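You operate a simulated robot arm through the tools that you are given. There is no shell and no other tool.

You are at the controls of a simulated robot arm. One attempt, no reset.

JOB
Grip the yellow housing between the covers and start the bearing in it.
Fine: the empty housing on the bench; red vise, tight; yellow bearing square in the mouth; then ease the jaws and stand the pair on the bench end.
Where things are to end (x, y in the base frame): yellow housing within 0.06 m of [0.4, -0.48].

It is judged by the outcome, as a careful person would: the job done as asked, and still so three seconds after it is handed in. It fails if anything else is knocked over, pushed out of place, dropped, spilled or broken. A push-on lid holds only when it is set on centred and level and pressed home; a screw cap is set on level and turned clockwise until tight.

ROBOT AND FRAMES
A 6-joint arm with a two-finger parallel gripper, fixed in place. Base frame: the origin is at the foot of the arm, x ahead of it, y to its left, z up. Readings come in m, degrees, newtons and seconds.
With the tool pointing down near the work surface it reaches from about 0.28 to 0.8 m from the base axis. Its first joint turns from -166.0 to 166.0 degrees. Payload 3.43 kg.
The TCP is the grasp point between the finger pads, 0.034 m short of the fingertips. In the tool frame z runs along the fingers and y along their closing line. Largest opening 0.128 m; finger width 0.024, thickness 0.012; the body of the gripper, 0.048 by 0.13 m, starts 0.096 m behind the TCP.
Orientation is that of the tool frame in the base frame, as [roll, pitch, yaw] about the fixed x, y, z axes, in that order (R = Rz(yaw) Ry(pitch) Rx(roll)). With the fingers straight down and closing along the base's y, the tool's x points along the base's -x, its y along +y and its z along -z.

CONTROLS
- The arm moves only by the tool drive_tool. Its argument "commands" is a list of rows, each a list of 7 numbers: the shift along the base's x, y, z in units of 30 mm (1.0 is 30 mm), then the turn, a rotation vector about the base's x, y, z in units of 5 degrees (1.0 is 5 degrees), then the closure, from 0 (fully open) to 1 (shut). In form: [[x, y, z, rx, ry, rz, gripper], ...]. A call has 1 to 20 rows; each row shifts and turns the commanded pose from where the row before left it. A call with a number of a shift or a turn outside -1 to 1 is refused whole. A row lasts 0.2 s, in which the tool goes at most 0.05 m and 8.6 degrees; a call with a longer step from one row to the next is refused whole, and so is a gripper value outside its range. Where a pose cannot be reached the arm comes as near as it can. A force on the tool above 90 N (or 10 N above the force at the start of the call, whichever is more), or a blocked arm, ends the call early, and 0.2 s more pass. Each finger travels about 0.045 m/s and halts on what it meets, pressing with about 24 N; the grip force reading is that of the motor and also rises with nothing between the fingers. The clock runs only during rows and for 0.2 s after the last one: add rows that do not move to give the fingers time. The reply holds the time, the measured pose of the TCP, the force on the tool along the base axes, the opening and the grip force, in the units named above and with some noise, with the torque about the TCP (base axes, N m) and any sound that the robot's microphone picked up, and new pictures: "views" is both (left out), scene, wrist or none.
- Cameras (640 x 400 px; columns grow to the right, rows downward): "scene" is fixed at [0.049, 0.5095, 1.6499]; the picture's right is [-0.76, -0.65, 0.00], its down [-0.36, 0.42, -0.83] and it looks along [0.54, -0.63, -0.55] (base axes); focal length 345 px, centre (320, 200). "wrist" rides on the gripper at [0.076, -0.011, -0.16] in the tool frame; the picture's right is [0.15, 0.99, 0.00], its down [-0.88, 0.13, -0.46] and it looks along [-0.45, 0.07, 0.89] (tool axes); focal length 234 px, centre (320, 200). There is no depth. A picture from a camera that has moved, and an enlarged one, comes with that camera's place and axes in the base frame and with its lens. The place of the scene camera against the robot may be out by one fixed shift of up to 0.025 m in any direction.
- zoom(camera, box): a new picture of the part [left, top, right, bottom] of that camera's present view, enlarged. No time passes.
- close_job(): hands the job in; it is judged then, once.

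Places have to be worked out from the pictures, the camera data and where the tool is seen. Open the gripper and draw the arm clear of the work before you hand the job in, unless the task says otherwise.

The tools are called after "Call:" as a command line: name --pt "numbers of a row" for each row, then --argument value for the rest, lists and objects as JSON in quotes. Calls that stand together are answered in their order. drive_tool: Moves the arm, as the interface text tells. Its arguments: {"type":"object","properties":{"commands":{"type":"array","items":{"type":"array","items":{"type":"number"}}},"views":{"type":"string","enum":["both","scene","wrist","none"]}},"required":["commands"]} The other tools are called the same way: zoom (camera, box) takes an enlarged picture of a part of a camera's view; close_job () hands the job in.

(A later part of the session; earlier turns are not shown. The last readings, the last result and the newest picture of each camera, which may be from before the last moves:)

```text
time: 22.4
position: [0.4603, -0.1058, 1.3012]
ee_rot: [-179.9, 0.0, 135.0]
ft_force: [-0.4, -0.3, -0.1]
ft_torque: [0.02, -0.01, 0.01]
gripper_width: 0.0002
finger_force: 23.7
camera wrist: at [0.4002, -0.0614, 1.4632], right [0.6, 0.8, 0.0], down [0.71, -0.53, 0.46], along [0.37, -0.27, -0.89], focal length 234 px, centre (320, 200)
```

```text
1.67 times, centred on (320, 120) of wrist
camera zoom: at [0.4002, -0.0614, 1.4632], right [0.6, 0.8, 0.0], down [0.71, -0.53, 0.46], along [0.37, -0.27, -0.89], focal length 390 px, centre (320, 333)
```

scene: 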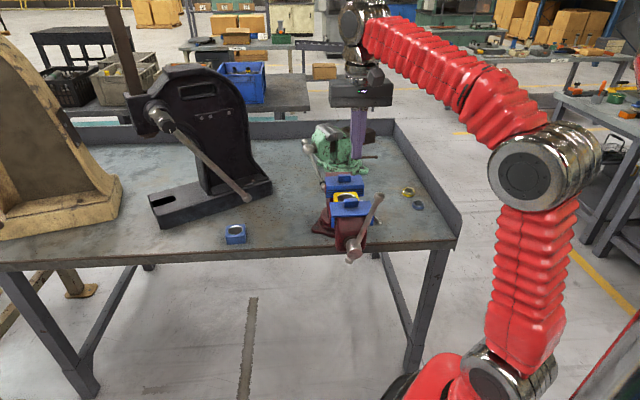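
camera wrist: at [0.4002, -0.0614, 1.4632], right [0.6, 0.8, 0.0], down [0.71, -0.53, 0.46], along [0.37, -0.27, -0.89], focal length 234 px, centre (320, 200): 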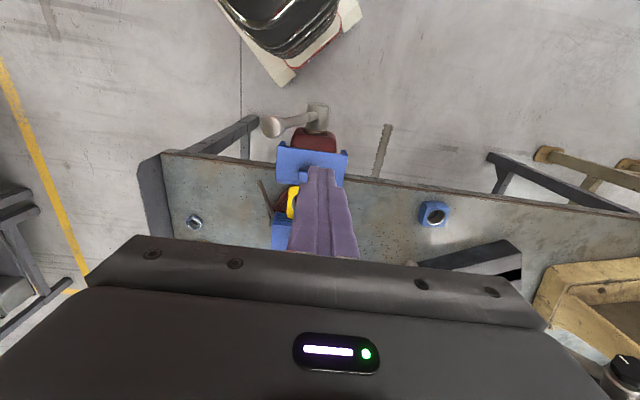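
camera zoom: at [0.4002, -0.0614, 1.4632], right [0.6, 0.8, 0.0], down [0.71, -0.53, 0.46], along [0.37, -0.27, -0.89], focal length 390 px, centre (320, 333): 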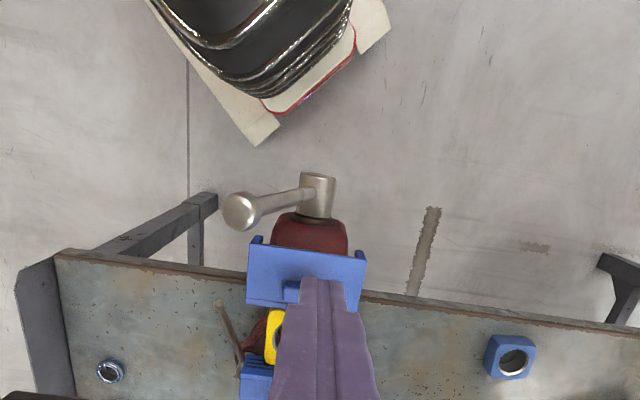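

The handle bar is in the plane a≈0.387, with hub axis at b≈0.248, z≈1.01 and the top ball at b≈0.192, z≈1.176, so it leans clockwise about 19°. I lower the closed fingers as a peg to the counter-clockwise side of the bar's upper end.

Call:
drive_tool --pt "-0.017 0.078 -0.85 0 0 0 1" --pt "-0.017 0.078 -0.85 0 0 0 1" --pt "-0.017 0.078 -0.85 0 0 0 1" --pt "-0.017 0.078 -0.85 0 0 0 1" --pt "-0.017 0.078 -0.83 0 0 0 1" --pt "0 0 0 0 0 0 1"

Call:
zoom --camera "wrist" --box '[160, 0, 480, 240]'

Call:
zoom --camera "scene" --box '[290, 140, 410, 280]'

```text
time: 23.8
position: [0.458, -0.0945, 1.1746]
ee_rot: [-179.9, 0.1, 135.1]
ft_force: [0.1, -0.2, -0.6]
ft_torque: [-0.02, 0.01, -0.01]
gripper_width: 0.0
finger_force: 23.9
camera wrist: at [0.3987, -0.0494, 1.335], right [0.6, 0.8, 0.0], down [0.71, -0.53, 0.46], along [0.37, -0.27, -0.89], focal length 234 px, centre (320, 200)
```

scene: 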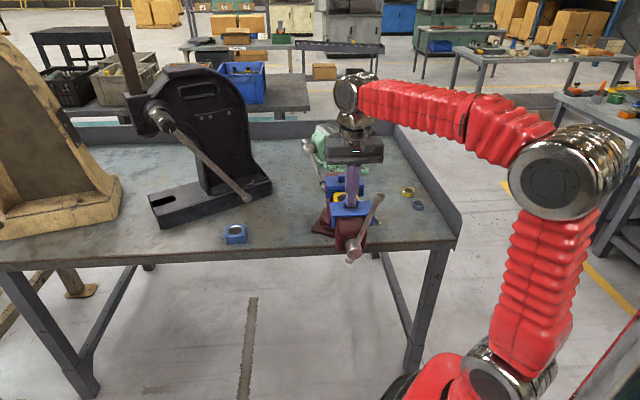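
wrist: 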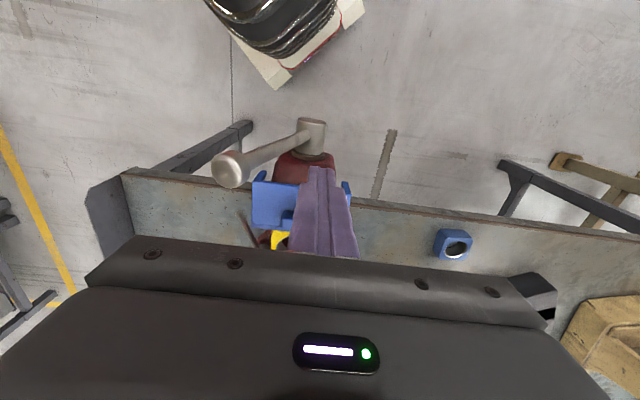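

```text
1.67 times, centred on (320, 120) of wrist
camera zoom: at [0.3987, -0.0494, 1.335], right [0.6, 0.8, 0.0], down [0.71, -0.53, 0.46], along [0.37, -0.27, -0.89], focal length 390 px, centre (320, 333)
```

zoom: 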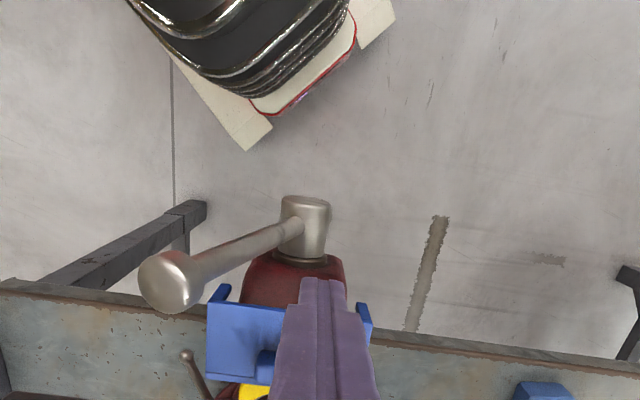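

```text
2.86 times, centred on (350, 210) of scene
camera zoom: at [0.049, 0.5095, 1.6499], right [-0.76, -0.65, 0.0], down [-0.36, 0.42, -0.83], along [0.54, -0.63, -0.55], focal length 985 px, centre (234, 171)
```

zoom: 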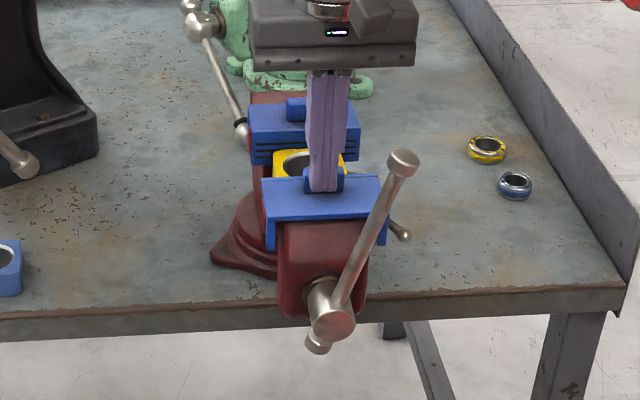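

The peg sits on the bar's left, in its plane. I push the bar clockwise along its arc and watch the force.

Call:
drive_tool --pt "-0.266 -0.266 -0.04 0 0 0 1" --pt "-0.266 -0.266 -0.043 0 0 0 1" --pt "-0.255 -0.255 -0.108 0 0 0 1" --pt "-0.255 -0.255 -0.108 0 0 0 1" --pt "-0.24 -0.24 -0.168 0 0 0 1" --pt "-0.24 -0.24 -0.168 0 0 0 1"

Call:
zoom --camera "scene" --box '[290, 140, 410, 280]'

```text
time: 25.2
position: [0.4146, -0.1411, 1.1541]
ee_rot: [-179.9, 0.1, 135.0]
ft_force: [0.5, 0.7, 1.8]
ft_torque: [0.01, -0.01, -0.01]
gripper_width: 0.0001
finger_force: 23.9
camera wrist: at [0.3536, -0.0959, 1.3151], right [0.6, 0.8, 0.0], down [0.71, -0.53, 0.46], along [0.37, -0.27, -0.89], focal length 234 px, centre (320, 200)
```

scene: 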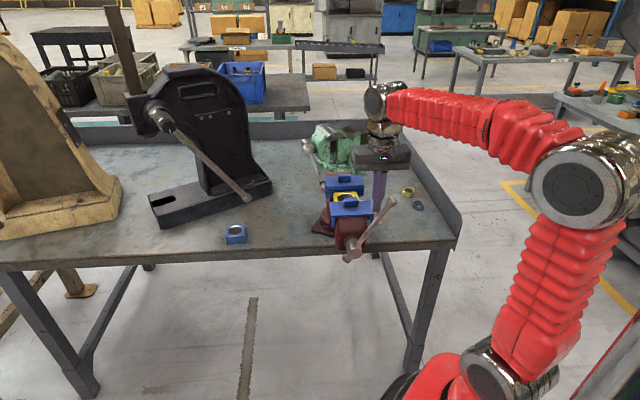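
wrist: 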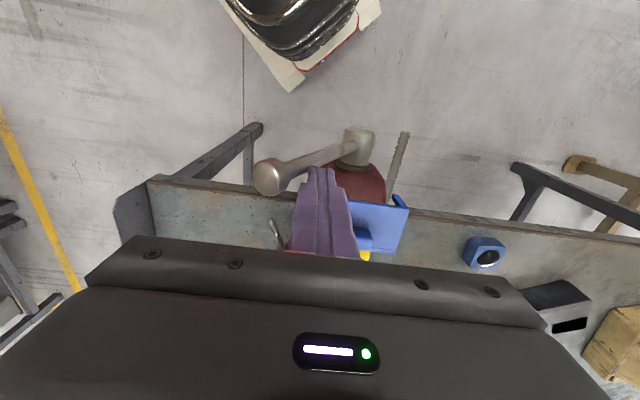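

```text
2.86 times, centred on (350, 210) of scene
camera zoom: at [0.049, 0.5095, 1.6499], right [-0.76, -0.65, 0.0], down [-0.36, 0.42, -0.83], along [0.54, -0.63, -0.55], focal length 985 px, centre (234, 171)
```

zoom: 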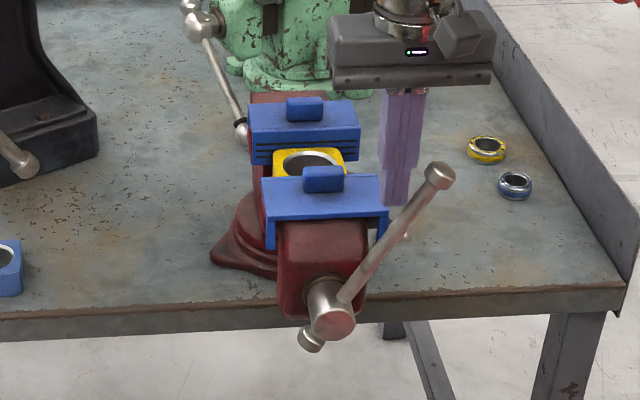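

The bar swings freely (about 35° now, tiny force). I continue the arc down toward horizontal.

Call:
drive_tool --pt "-0.215 -0.215 -0.225 0 0 0 1" --pt "-0.215 -0.215 -0.225 0 0 0 1" --pt "-0.185 -0.185 -0.274 0 0 0 1" --pt "-0.185 -0.185 -0.274 0 0 0 1" --pt "-0.148 -0.148 -0.317 0 0 0 1" --pt "-0.148 -0.148 -0.317 0 0 0 1" --pt "-0.107 -0.107 -0.35 0 0 0 1" --pt "-0.107 -0.107 -0.35 0 0 0 1" --pt "-0.063 -0.063 -0.367 0 0 0 1" --pt "-0.063 -0.063 -0.367 0 0 0 1"

Call:
zoom --camera "scene" --box '[290, 140, 410, 280]'

```text
time: 27.4
position: [0.3708, -0.1851, 1.0624]
ee_rot: [-179.9, 0.0, 135.0]
ft_force: [-0.3, 1.0, -0.3]
ft_torque: [0.03, 0.03, 0.02]
gripper_width: 0.0001
finger_force: 23.9
camera wrist: at [0.3115, -0.139, 1.2245], right [0.6, 0.8, 0.0], down [0.71, -0.53, 0.46], along [0.37, -0.27, -0.89], focal length 234 px, centre (320, 200)
```

scene: 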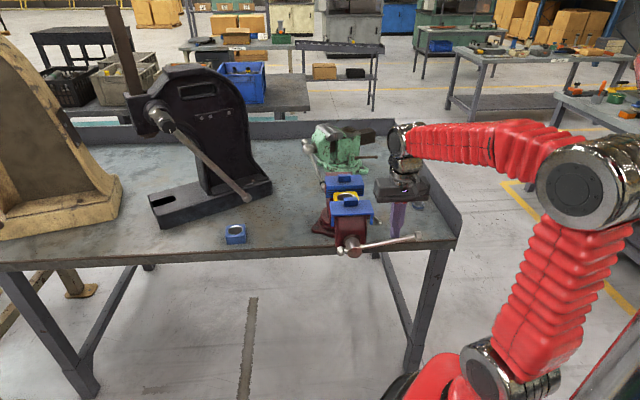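
wrist: 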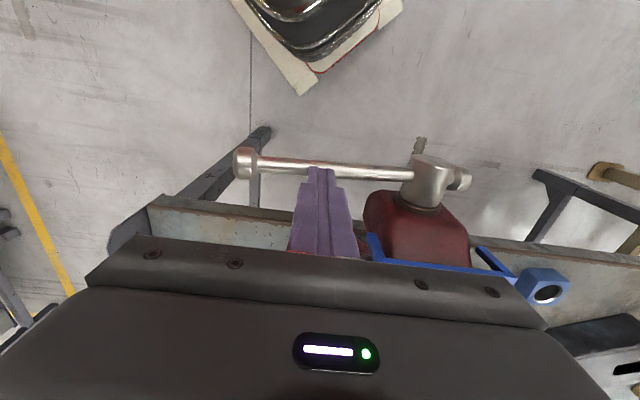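

```text
2.86 times, centred on (350, 210) of scene
camera zoom: at [0.049, 0.5095, 1.6499], right [-0.76, -0.65, 0.0], down [-0.36, 0.42, -0.83], along [0.54, -0.63, -0.55], focal length 985 px, centre (234, 171)
```

zoom: 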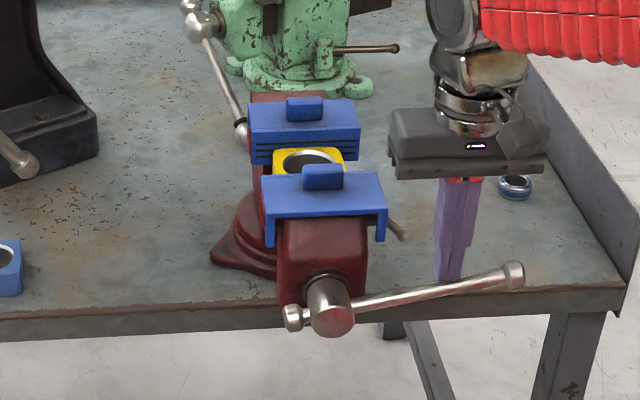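

The jaw has advanced roughly 5 mm over ~65° of turn, and the bar is now near horizontal (θ≈84°). I keep pushing it down past horizontal with the fingertip.

Call:
drive_tool --pt "-0.1 -0.13 -0.38 0 0 0 1" --pt "0.006 0.006 -0.32 0 0 0 1" --pt "0.006 0.006 -0.32 0 0 0 1" --pt "0.045 0.043 -0.314 0 0 0 1" --pt "0.045 0.043 -0.314 0 0 0 1" --pt "0.09 0.075 -0.3 0 0 0 1" --pt "0.09 0.075 -0.3 0 0 0 1" --pt "0.125 0.11 -0.274 0 0 0 1" --pt "0.125 0.11 -0.274 0 0 0 1"

Call:
zoom --camera "scene" --box '[290, 160, 410, 300]'

Call:
zoom --camera "scene" --box '[310, 165, 390, 225]'

```text
time: 29.4
position: [0.3832, -0.1747, 0.9801]
ee_rot: [-179.9, 0.1, 135.0]
ft_force: [-1.2, 0.2, 0.7]
ft_torque: [-0.02, 0.05, -0.02]
gripper_width: 0.0
finger_force: 24.0
camera wrist: at [0.3231, -0.1291, 1.1414], right [0.6, 0.8, 0.0], down [0.71, -0.53, 0.46], along [0.37, -0.27, -0.89], focal length 234 px, centre (320, 200)
```

scene: 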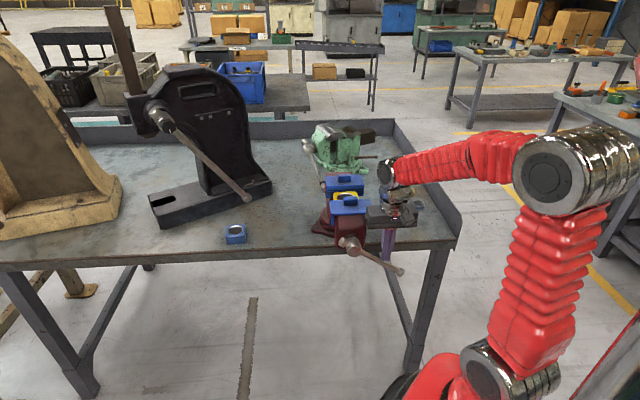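
wrist: 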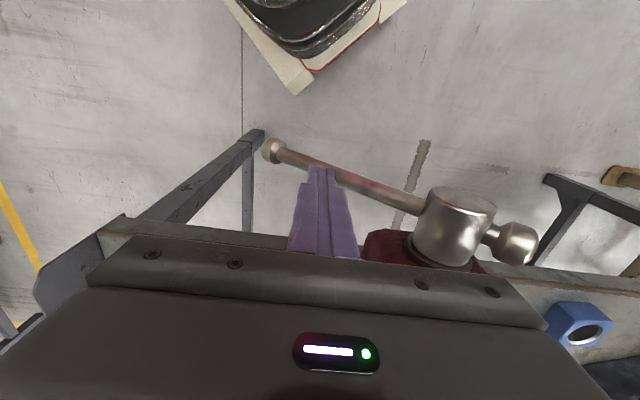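

```text
2.86 times, centred on (350, 230) of scene
camera zoom: at [0.049, 0.5095, 1.6499], right [-0.76, -0.65, 0.0], down [-0.36, 0.42, -0.83], along [0.54, -0.63, -0.55], focal length 985 px, centre (234, 114)
```

zoom: 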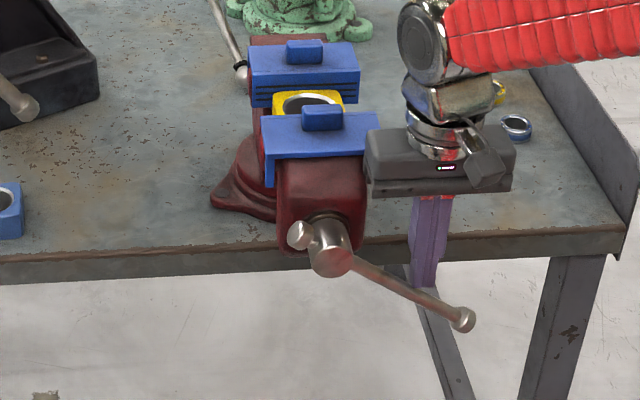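

```text
6.67 times, centred on (350, 195) of scene
camera zoom: at [0.049, 0.5095, 1.6499], right [-0.76, -0.65, 0.0], down [-0.36, 0.42, -0.83], along [0.54, -0.63, -0.55], focal length 2298 px, centre (120, 233)
```

zoom: 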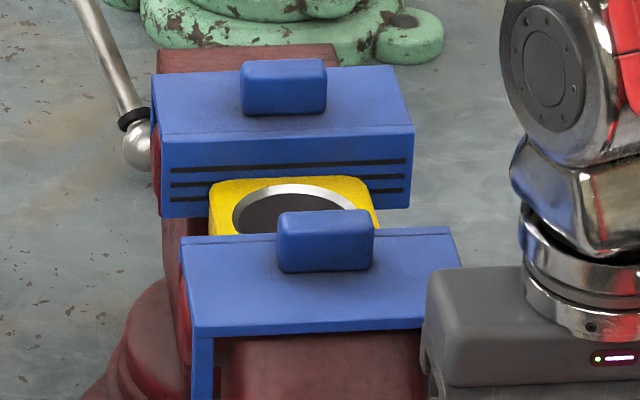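

The bar is at about 120–125° and the jaw has advanced about 8 mm, so more turning is needed, including passing under the hub. I retreat upward and tilt the tool ~40° so its fingers point toward the vise. That way the peg can travel all round the hub.

Call:
drive_tool --pt "-0.1 0.1 0.8 0 0 0 1" --pt "-0.1 0.1 1 0 0 0 1" --pt "-0.1 0.1 1 0 0 0 1" --pt "-0.1 0.1 1 0 0 0 1" --pt "-0.1 0.1 0.5 -0.8 -0.8 0 1" --pt "-0.1 0.1 0 -0.8 -0.8 0 1" --pt "-0.1 0.1 0 -0.8 -0.8 0 1" --pt "0 0 0 -0.8 -0.8 0 1" --pt "0 0 0 -0.8 -0.8 0 1" --pt "0 0 0 -0.8 -0.8 0 1" --pt "0 0 0 -0.8 -0.8 0 1" --pt "0 0 0 0 0 0 1"

Call:
zoom --camera "scene" --box '[290, 160, 410, 300]'

```text
time: 32.0
position: [0.3619, -0.1535, 1.1095]
ee_rot: [-179.9, 39.8, 135.0]
ft_force: [0.6, 0.4, 0.1]
ft_torque: [0.0, 0.0, 0.02]
gripper_width: 0.0
finger_force: 24.0
camera wrist: at [0.2428, -0.0477, 1.1843], right [0.62, 0.78, -0.09], down [0.36, -0.18, 0.91], along [0.69, -0.6, -0.4], focal length 234 px, centre (320, 200)
```

scene: 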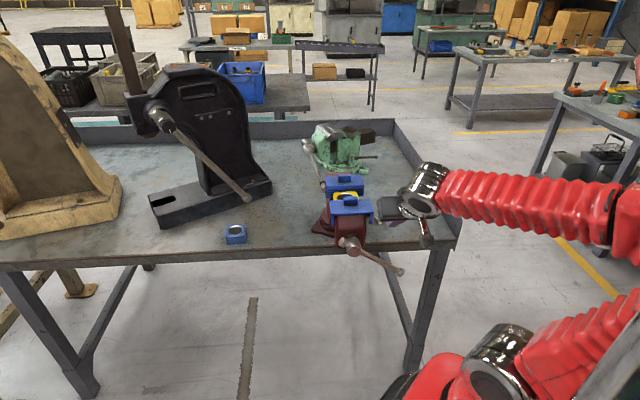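
wrist: 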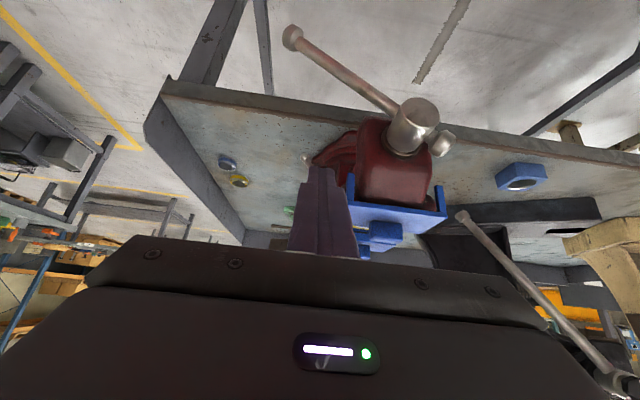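

```text
2.86 times, centred on (350, 230) of scene
camera zoom: at [0.049, 0.5095, 1.6499], right [-0.76, -0.65, 0.0], down [-0.36, 0.42, -0.83], along [0.54, -0.63, -0.55], focal length 985 px, centre (234, 114)
```

zoom: 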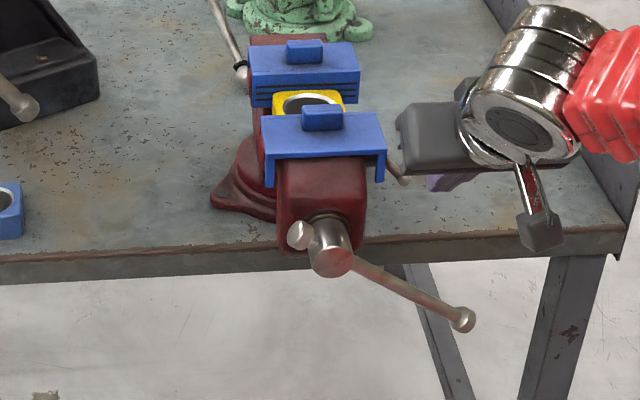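

Tilted pose is reachable and the bar stayed at about 127°. I bring the tilted peg down on top of the bar and start sweeping it along the arc toward the bottom.

Call:
drive_tool --pt "-0.065 -0.26 -0.777 0 0 0 1" --pt "-0.065 -0.26 -0.777 0 0 0 1" --pt "-0.065 -0.26 -0.777 0 0 0 1" --pt "-0.065 -0.26 -0.777 0 0 0 1" --pt "-0.065 -0.26 -0.777 0 0 0 1" --pt "0.06 0.043 -0.306 0 0 0 1" --pt "0.06 0.043 -0.306 0 0 0 1" --pt "0.12 0.102 -0.373 0 0 0 1" --pt "0.12 0.102 -0.373 0 0 0 1" --pt "0.169 0.151 -0.345 0 0 0 1" --pt "0.169 0.151 -0.345 0 0 0 1"

Call:
zoom --camera "scene" --box '[290, 160, 410, 300]'

```text
time: 34.4
position: [0.4012, -0.1862, 0.9523]
ee_rot: [-180.0, 39.5, 134.8]
ft_force: [-0.7, -0.5, 1.8]
ft_torque: [0.0, -0.03, -0.04]
gripper_width: 0.0002
finger_force: 23.8
out of reach, approached as far as the arm can: row 4, 5, 6, 7, 8, 10
camera wrist: at [0.2834, -0.0803, 1.0271], right [0.62, 0.78, -0.1], down [0.37, -0.18, 0.91], along [0.69, -0.6, -0.4], focal length 234 px, centre (320, 200)
```

scene: 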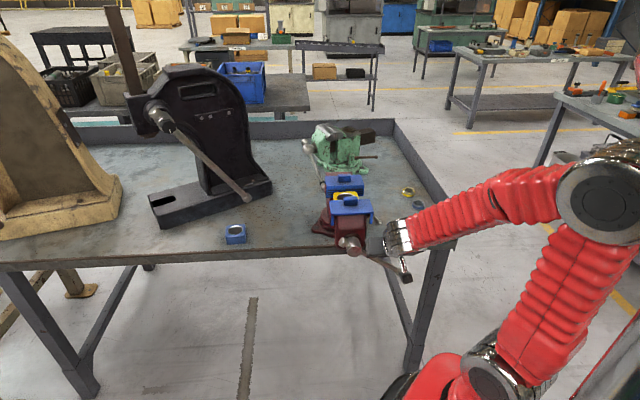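
wrist: 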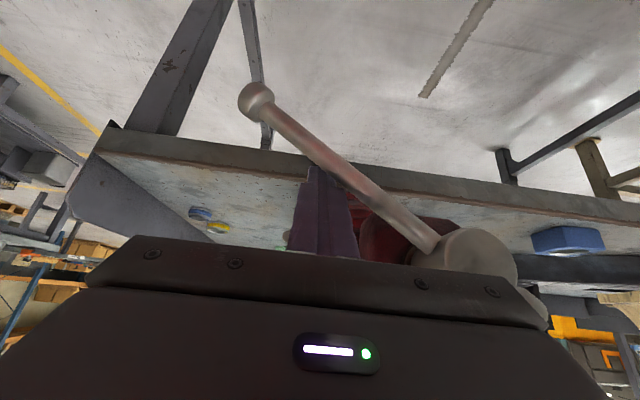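

```text
2.86 times, centred on (350, 230) of scene
camera zoom: at [0.049, 0.5095, 1.6499], right [-0.76, -0.65, 0.0], down [-0.36, 0.42, -0.83], along [0.54, -0.63, -0.55], focal length 985 px, centre (234, 114)
```

zoom: 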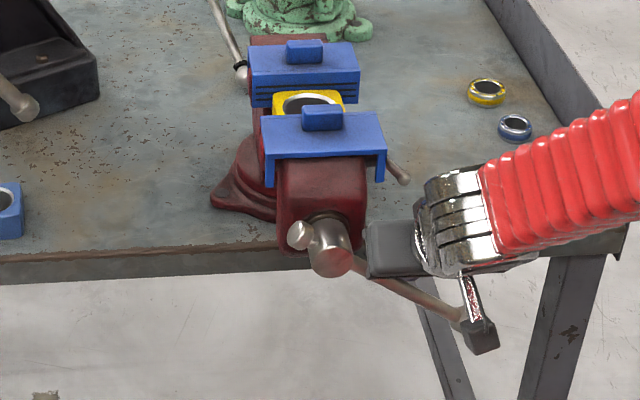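

Too close to the base for a 40° tilt there, so the peg stopped above the bar without moving it. I lift, reduce the tilt to 30° with a deeper reach, and reposition over the bar's outer end.

Call:
drive_tool --pt "0 0 1 0 0 0 1" --pt "0 0 1 0.7 0.7 0 1" --pt "-0.5 -0.4 0 0.7 0.7 0 1" --pt "-0.47 -0.42 0 0 0 0 1" --pt "0 0 -1 0 0 0 1" --pt "0 0 -0.8 0 0 0 1" --pt "0 0 0 0 0 0 1"

Call:
zoom --camera "scene" --box '[290, 160, 410, 300]'

```text
time: 36.0
position: [0.3711, -0.2094, 0.9559]
ee_rot: [-179.9, 29.9, 135.1]
ft_force: [-0.2, -0.4, 0.0]
ft_torque: [0.01, -0.01, 0.01]
gripper_width: 0.0
finger_force: 23.6
camera wrist: at [0.2631, -0.1153, 1.0577], right [0.61, 0.79, -0.07], down [0.47, -0.29, 0.83], along [0.64, -0.54, -0.55], focal length 234 px, centre (320, 200)
```

scene: 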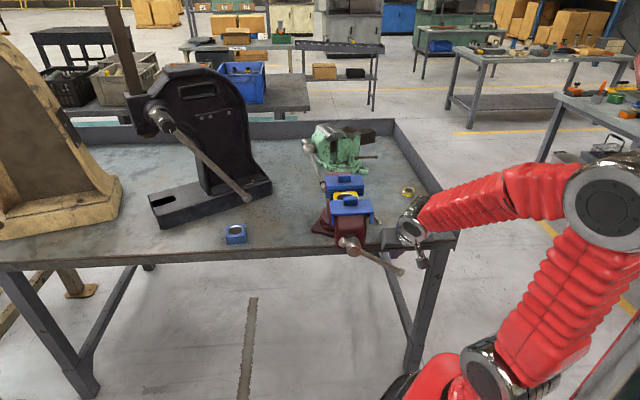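
wrist: 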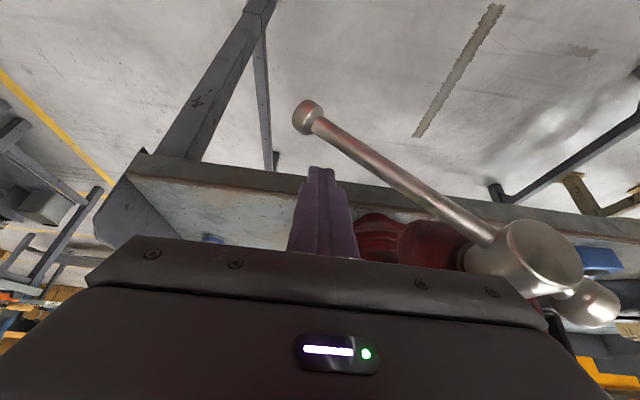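

```text
2.86 times, centred on (350, 230) of scene
camera zoom: at [0.049, 0.5095, 1.6499], right [-0.76, -0.65, 0.0], down [-0.36, 0.42, -0.83], along [0.54, -0.63, -0.55], focal length 985 px, centre (234, 114)
```

zoom: 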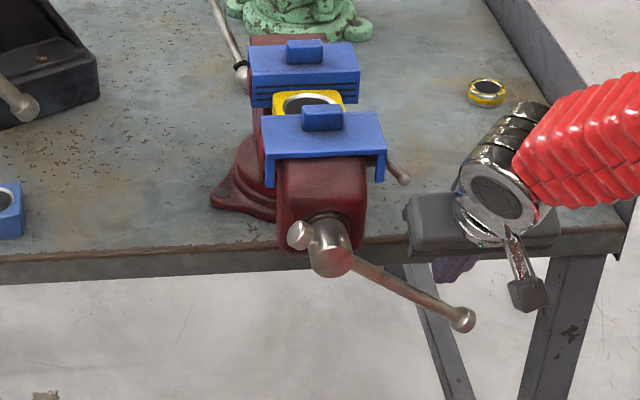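

The bar angle is now measured at ~126° about the hub at (b 0.249, z 1.000). I sweep the tilted peg along the arc to about 155°.

Call:
drive_tool --pt "0.043 0.043 -0.378 0 0 0 1" --pt "0.043 0.043 -0.378 0 0 0 1" --pt "0.043 0.043 -0.378 0 0 0 1" --pt "0.132 0.114 -0.338 0 0 0 1" --pt "0.132 0.114 -0.338 0 0 0 1" --pt "0.197 0.179 -0.343 0 0 0 1" --pt "0.197 0.179 -0.343 0 0 0 1" --pt "0.245 0.227 -0.29 0 0 0 1" --pt "0.245 0.227 -0.29 0 0 0 1"

Call:
zoom --camera "scene" --box '[290, 160, 410, 300]'

```text
time: 38.0
position: [0.4107, -0.1741, 0.8643]
ee_rot: [-179.9, 29.9, 135.1]
ft_force: [-0.7, -0.1, 1.3]
ft_torque: [0.01, 0.01, 0.02]
gripper_width: 0.0
finger_force: 23.4
camera wrist: at [0.3022, -0.0796, 0.9666], right [0.61, 0.79, -0.07], down [0.47, -0.29, 0.83], along [0.64, -0.54, -0.55], focal length 234 px, centre (320, 200)
```

scene: 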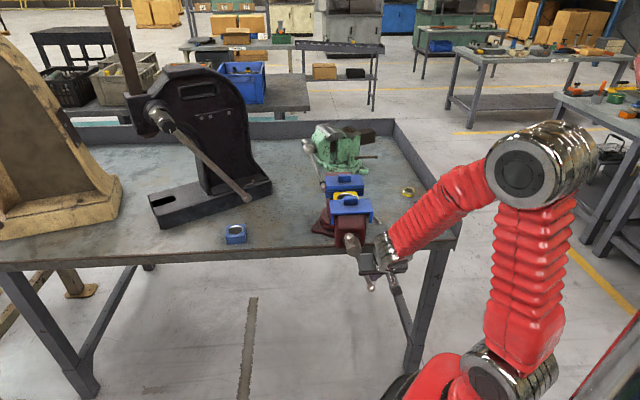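
wrist: 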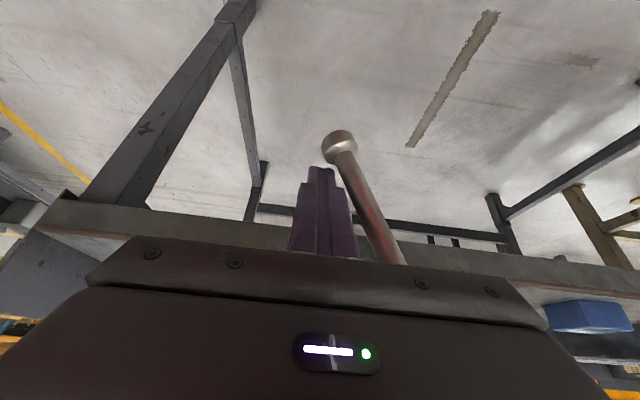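

```text
2.86 times, centred on (350, 230) of scene
camera zoom: at [0.049, 0.5095, 1.6499], right [-0.76, -0.65, 0.0], down [-0.36, 0.42, -0.83], along [0.54, -0.63, -0.55], focal length 985 px, centre (234, 114)
```

zoom: 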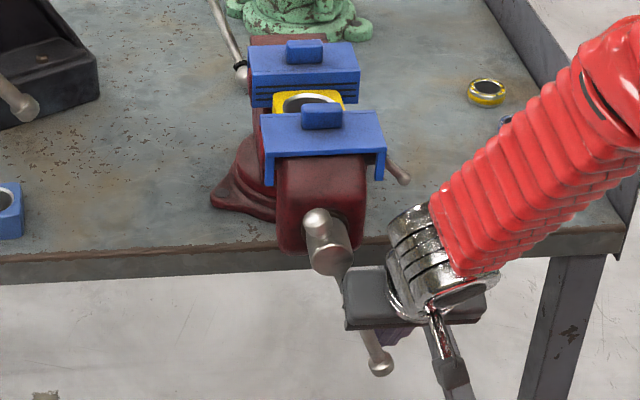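

The bar follows nicely, now at ~157° with the jaw still advancing and forces tiny. I add 10° of tilt for clearance under the hub and carry on through the bottom.

Call:
drive_tool --pt "0.14 0.14 0 -0.7 -0.7 0 1" --pt "0.14 0.14 0 -0.7 -0.7 0 1" --pt "0.293 0.277 -0.178 0 0 0 1" --pt "0.293 0.277 -0.178 0 0 0 1" --pt "0.317 0.301 -0.1 0 0 0 1" --pt "0.317 0.301 -0.1 0 0 0 1"

Call:
zoom --camera "scene" --box '[290, 160, 410, 300]'

```text
time: 39.4
position: [0.4666, -0.1331, 0.8493]
ee_rot: [-179.9, 39.6, 135.0]
ft_force: [-11.1, -6.1, 0.3]
ft_torque: [0.67, -1.21, 0.43]
gripper_width: 0.0
finger_force: 24.3
out of reach, approached as far as the arm can: row 2
camera wrist: at [0.348, -0.028, 0.9253], right [0.62, 0.78, -0.1], down [0.37, -0.18, 0.91], along [0.69, -0.6, -0.4], focal length 234 px, centre (320, 200)
```

scene: 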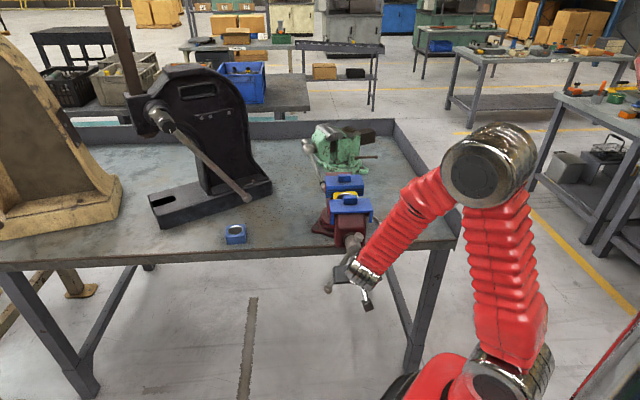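
wrist: 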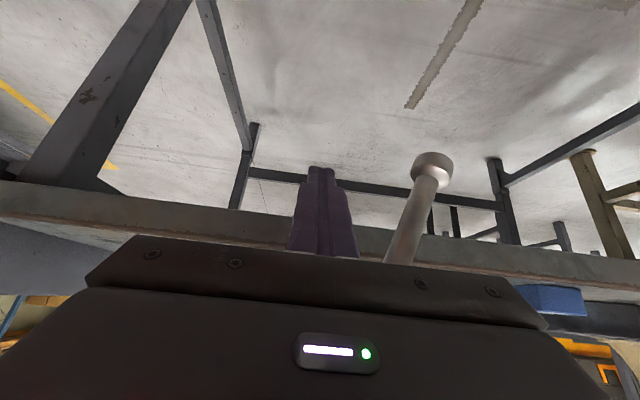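

```text
2.86 times, centred on (350, 230) of scene
camera zoom: at [0.049, 0.5095, 1.6499], right [-0.76, -0.65, 0.0], down [-0.36, 0.42, -0.83], along [0.54, -0.63, -0.55], focal length 985 px, centre (234, 114)
```

zoom: 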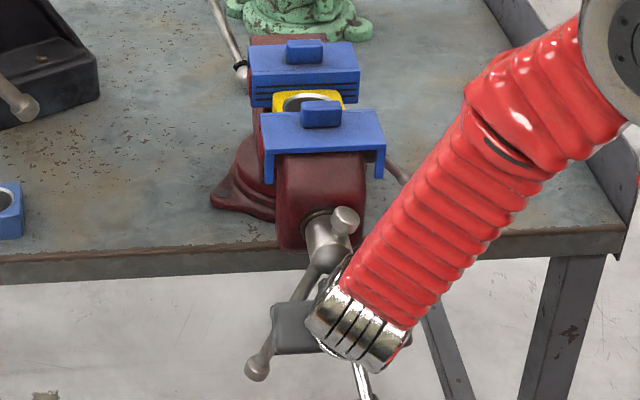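

The bar went to about 198°, but it is now touching the gripper body because the tool reached too deep (12 N sideways). I back off along −a and re-seat the peg beside the bar.

Call:
drive_tool --pt "-0.24 0.24 0 0 0 0 1" --pt "-0.24 0.24 0 0 0 0 1" --pt "0 0 0.2 0 0 0 1" --pt "0.1 0.1 0.2 0 0 0 1" --pt "0 0 0 0 0 0 1"

Call:
zoom --camera "scene" --box '[290, 160, 410, 300]'

```text
time: 40.6
position: [0.4566, -0.1149, 0.8615]
ee_rot: [-179.8, 39.7, 135.0]
ft_force: [0.1, 0.2, 0.3]
ft_torque: [-0.03, 0.01, 0.02]
gripper_width: 0.0
finger_force: 24.1
camera wrist: at [0.337, -0.0102, 0.9377], right [0.62, 0.78, -0.1], down [0.37, -0.18, 0.91], along [0.69, -0.6, -0.4], focal length 234 px, centre (320, 200)
```

scene: 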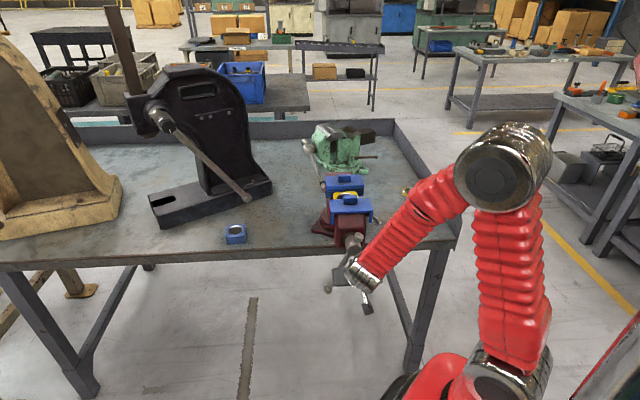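
wrist: 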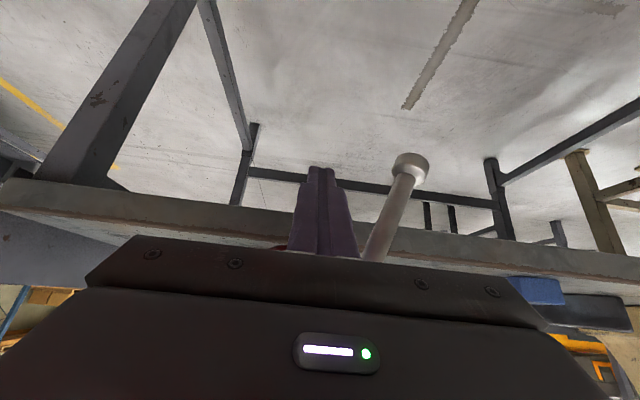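

```text
2.86 times, centred on (350, 230) of scene
camera zoom: at [0.049, 0.5095, 1.6499], right [-0.76, -0.65, 0.0], down [-0.36, 0.42, -0.83], along [0.54, -0.63, -0.55], focal length 985 px, centre (234, 114)
```

zoom: 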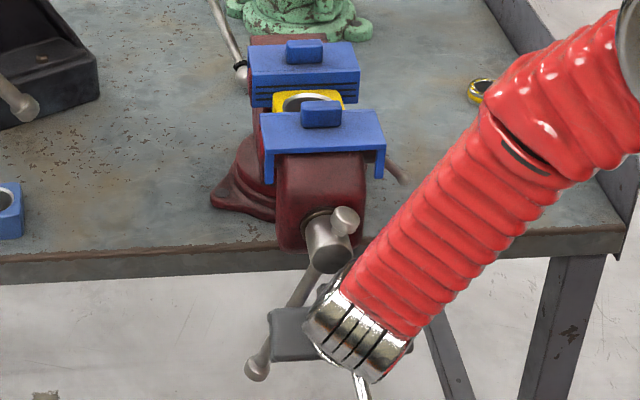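

Free again. I sweep the peg to the left, pushing the bar up the far side (200° → 230°).

Call:
drive_tool --pt "0.24 0.236 0 0 0 0 1" --pt "0.24 0.236 0 0 0 0 1" --pt "0.24 0.236 0.03 0 0 0 1" --pt "0.26 0.244 0.082 0 0 0 1" --pt "0.26 0.244 0.082 0 0 0 1" --pt "0.255 0.238 0.145 0 0 0 1" --pt "0.255 0.238 0.145 0 0 0 1" --pt "0.24 0.222 0.208 0 0 0 1" --pt "0.24 0.222 0.208 0 0 0 1"

Call:
zoom --camera "scene" --box '[290, 160, 410, 300]'

Call:
zoom --camera "scene" --box '[310, 165, 390, 225]'

```text
time: 42.6
position: [0.5237, -0.0525, 0.8885]
ee_rot: [-179.9, 39.7, 135.1]
ft_force: [-14.1, -0.8, -4.6]
ft_torque: [-0.01, -0.51, 0.27]
gripper_width: 0.0001
finger_force: 24.1
camera wrist: at [0.4042, 0.0528, 0.964], right [0.62, 0.78, -0.1], down [0.37, -0.18, 0.91], along [0.69, -0.6, -0.4], focal length 234 px, centre (320, 200)
```

scene: 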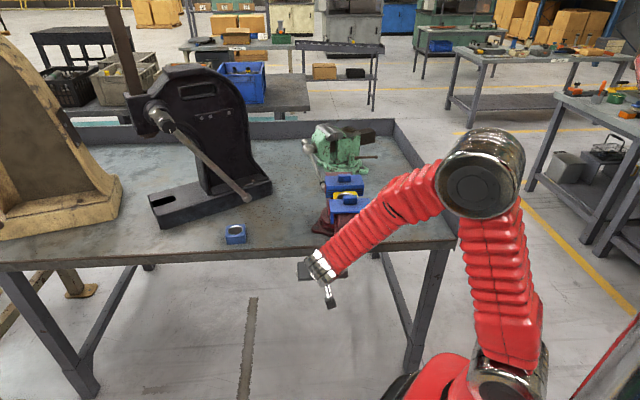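
wrist: 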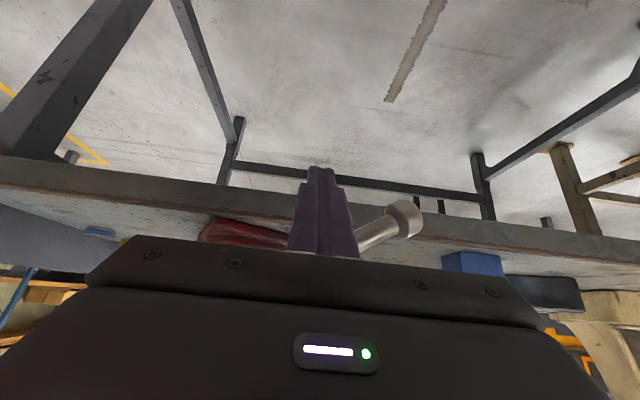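

```text
2.86 times, centred on (350, 230) of scene
camera zoom: at [0.049, 0.5095, 1.6499], right [-0.76, -0.65, 0.0], down [-0.36, 0.42, -0.83], along [0.54, -0.63, -0.55], focal length 985 px, centre (234, 114)
```

zoom: 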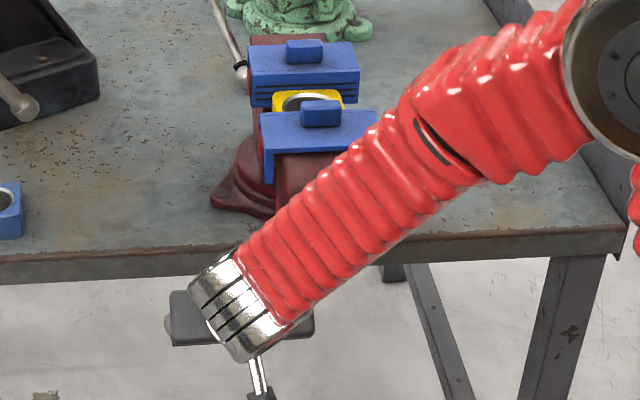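

```text
6.67 times, centred on (350, 195) of scene
camera zoom: at [0.049, 0.5095, 1.6499], right [-0.76, -0.65, 0.0], down [-0.36, 0.42, -0.83], along [0.54, -0.63, -0.55], focal length 2298 px, centre (120, 233)
```

zoom: 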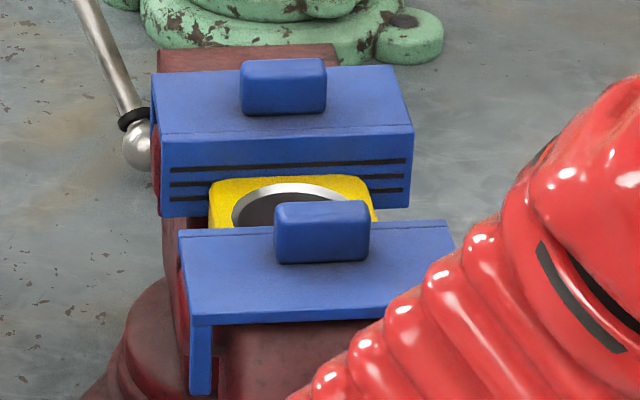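

The jaw has moved ~16 mm so far; the housing still stands a few mm off the rear cover. About 10 N of resistance at the peg. I continue lifting the bar to ~260° while watching the force.

Call:
drive_tool --pt "0.216 0.199 0.27 0 0 0 1" --pt "0.216 0.199 0.27 0 0 0 1" --pt "0.184 0.167 0.327 0 0 0 1" --pt "0.184 0.167 0.327 0 0 0 1" --pt "0.141 0.123 0.377 0 0 0 1" --pt "0.141 0.123 0.377 0 0 0 1"

Call:
zoom --camera "scene" --box '[290, 160, 410, 300]'

Call:
zoom --camera "scene" --box '[310, 165, 390, 225]'

```text
time: 44.0
position: [0.555, -0.0241, 0.9455]
ee_rot: [-179.9, 39.7, 135.0]
ft_force: [-15.5, 1.8, -9.9]
ft_torque: [-0.28, -0.65, 0.37]
gripper_width: 0.0
finger_force: 24.3
camera wrist: at [0.4355, 0.0819, 1.0229], right [0.62, 0.78, -0.1], down [0.37, -0.18, 0.91], along [0.69, -0.6, -0.4], focal length 234 px, centre (320, 200)
```

scene: 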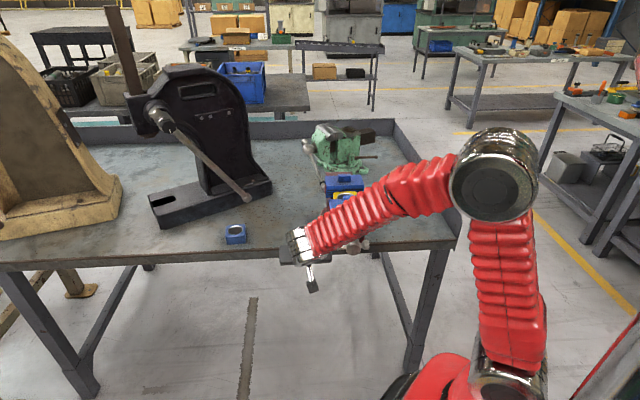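
wrist: 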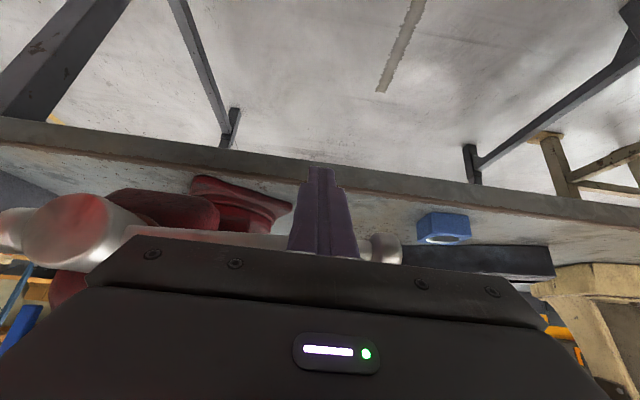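

```text
2.86 times, centred on (350, 230) of scene
camera zoom: at [0.049, 0.5095, 1.6499], right [-0.76, -0.65, 0.0], down [-0.36, 0.42, -0.83], along [0.54, -0.63, -0.55], focal length 985 px, centre (234, 114)
```

zoom: 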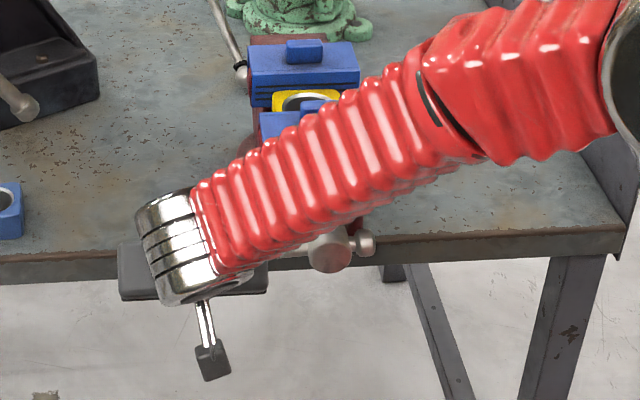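

```text
6.67 times, centred on (350, 195) of scene
camera zoom: at [0.049, 0.5095, 1.6499], right [-0.76, -0.65, 0.0], down [-0.36, 0.42, -0.83], along [0.54, -0.63, -0.55], focal length 2298 px, centre (120, 233)
```

zoom: 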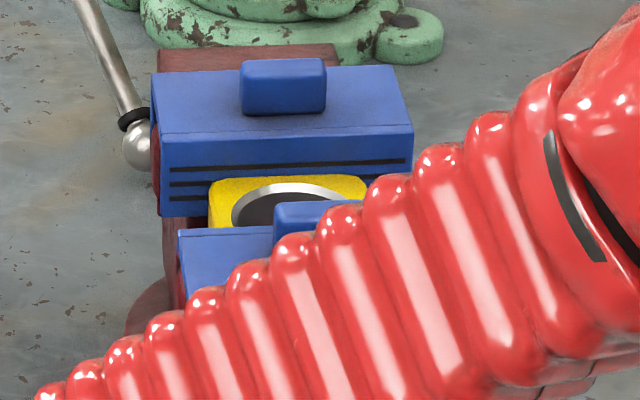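

The bar is now roughly horizontal on the left (~262°). Continuing upward to ~300°.

Call:
drive_tool --pt "0.09 0.072 0.413 0 0 0 1" --pt "0.09 0.072 0.413 0 0 0 1" --pt "0.043 0.025 0.367 0 0 0 1" --pt "0.043 0.025 0.367 0 0 0 1" --pt "-0.003 -0.021 0.383 0 0 0 1" --pt "-0.003 -0.021 0.383 0 0 0 1"

Call:
zoom --camera "scene" --box '[290, 140, 410, 280]'

Call:
zoom --camera "scene" --box '[310, 165, 390, 225]'

```text
time: 45.4
position: [0.5639, -0.0186, 1.0151]
ee_rot: [-179.8, 39.6, 135.1]
ft_force: [-24.7, 14.0, -21.1]
ft_torque: [-0.53, -1.46, -0.3]
gripper_width: 0.0001
finger_force: 23.9
camera wrist: at [0.4439, 0.0874, 1.092], right [0.62, 0.78, -0.1], down [0.37, -0.18, 0.91], along [0.69, -0.6, -0.4], focal length 234 px, centre (320, 200)
```

scene: 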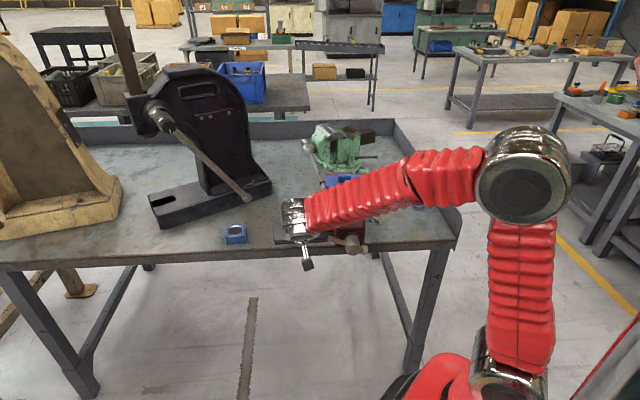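
wrist: 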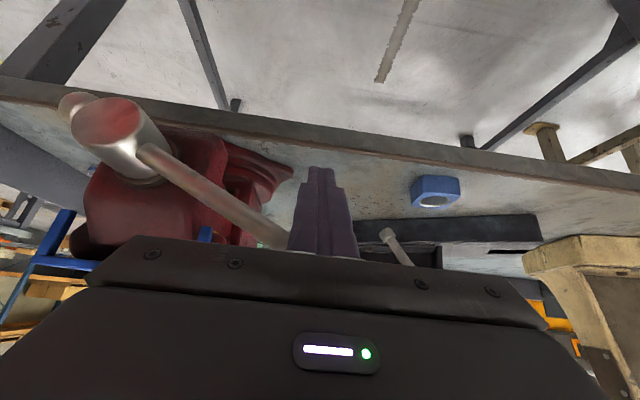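

```text
2.86 times, centred on (350, 210) of scene
camera zoom: at [0.049, 0.5095, 1.6499], right [-0.76, -0.65, 0.0], down [-0.36, 0.42, -0.83], along [0.54, -0.63, -0.55], focal length 985 px, centre (234, 171)
```

zoom: 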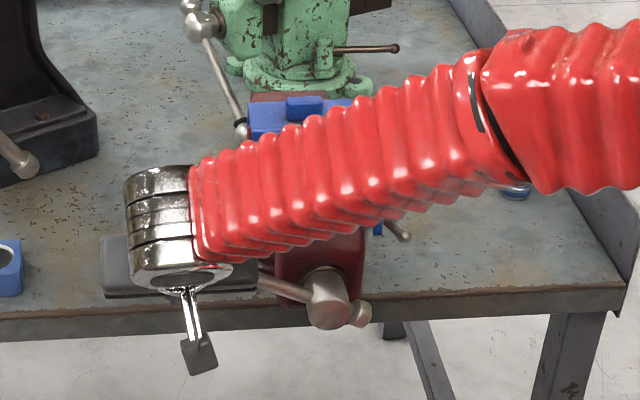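

```text
6.67 times, centred on (350, 195) of scene
camera zoom: at [0.049, 0.5095, 1.6499], right [-0.76, -0.65, 0.0], down [-0.36, 0.42, -0.83], along [0.54, -0.63, -0.55], focal length 2298 px, centre (120, 233)
```

zoom: 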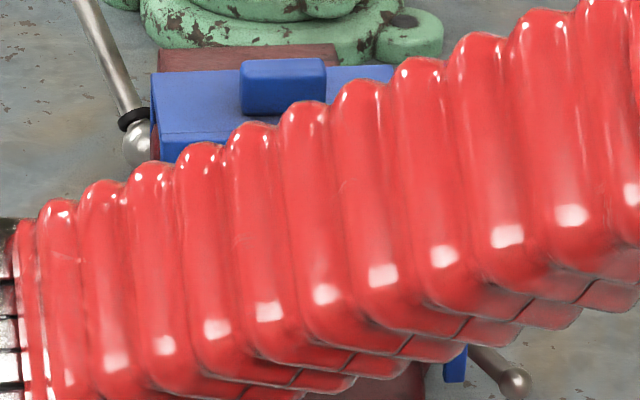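

Resistance is growing (z reaction 21 N), so the jaw is likely reaching the housing. I continue in small increments and watch the force.

Call:
drive_tool --pt "-0.051 -0.069 0.383 0 0 0 1" --pt "-0.051 -0.069 0.383 0 0 0 1" --views "wrist"

```text
time: 46.0
position: [0.5606, -0.022, 1.0409]
ee_rot: [-179.8, 39.7, 135.0]
ft_force: [-15.7, 11.7, -18.9]
ft_torque: [-0.52, -1.07, -0.28]
gripper_width: 0.0002
finger_force: 24.2
camera wrist: at [0.4411, 0.083, 1.1163], right [0.62, 0.78, -0.1], down [0.37, -0.18, 0.91], along [0.69, -0.6, -0.4], focal length 234 px, centre (320, 200)
```

wrist: 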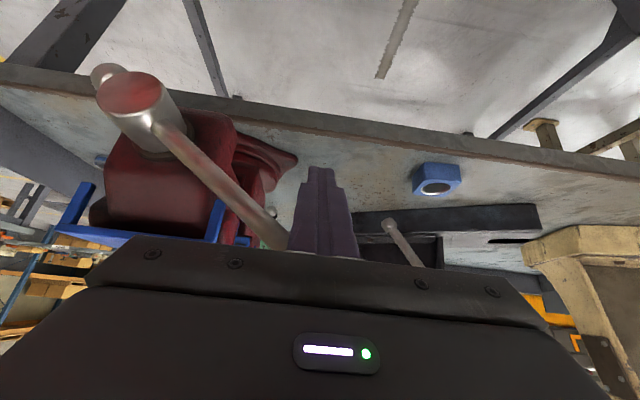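

The bar keeps turning with steady force (~300°). Continue to ~320°.

Call:
drive_tool --pt "-0.102 -0.12 0.373 0 0 0 1" --pt "-0.102 -0.12 0.373 0 0 0 1" --pt "-0.151 -0.169 0.345 0 0 0 1" --pt "-0.151 -0.169 0.345 0 0 0 1"

Call:
zoom --camera "scene" --box '[290, 140, 410, 280]'

```text
time: 47.0
position: [0.5459, -0.0392, 1.083]
ee_rot: [-179.9, 39.8, 134.9]
ft_force: [-6.7, 13.4, -16.3]
ft_torque: [-0.56, -0.64, -0.27]
gripper_width: 0.0
finger_force: 24.6
camera wrist: at [0.4268, 0.0663, 1.1594], right [0.62, 0.78, -0.09], down [0.36, -0.18, 0.91], along [0.69, -0.6, -0.4], focal length 234 px, centre (320, 200)
```

scene: 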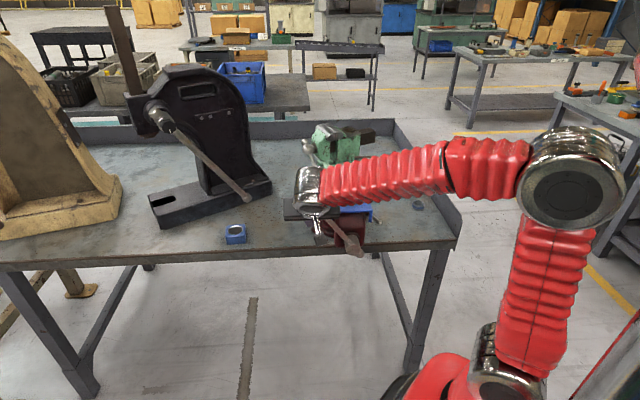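
wrist: 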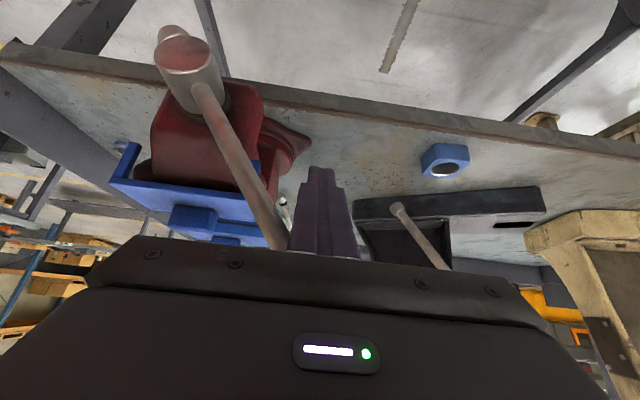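

```text
2.86 times, centred on (350, 210) of scene
camera zoom: at [0.049, 0.5095, 1.6499], right [-0.76, -0.65, 0.0], down [-0.36, 0.42, -0.83], along [0.54, -0.63, -0.55], focal length 985 px, centre (234, 171)
```

zoom: 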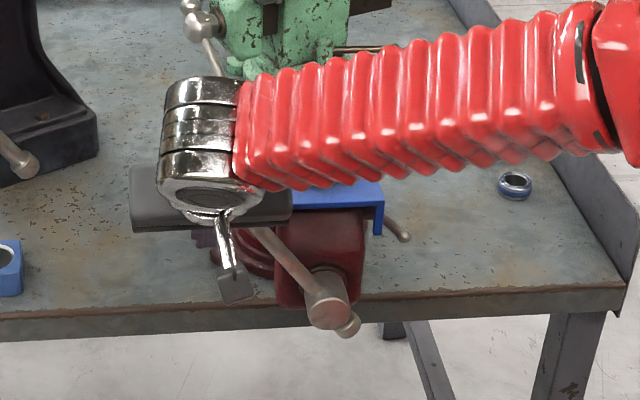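

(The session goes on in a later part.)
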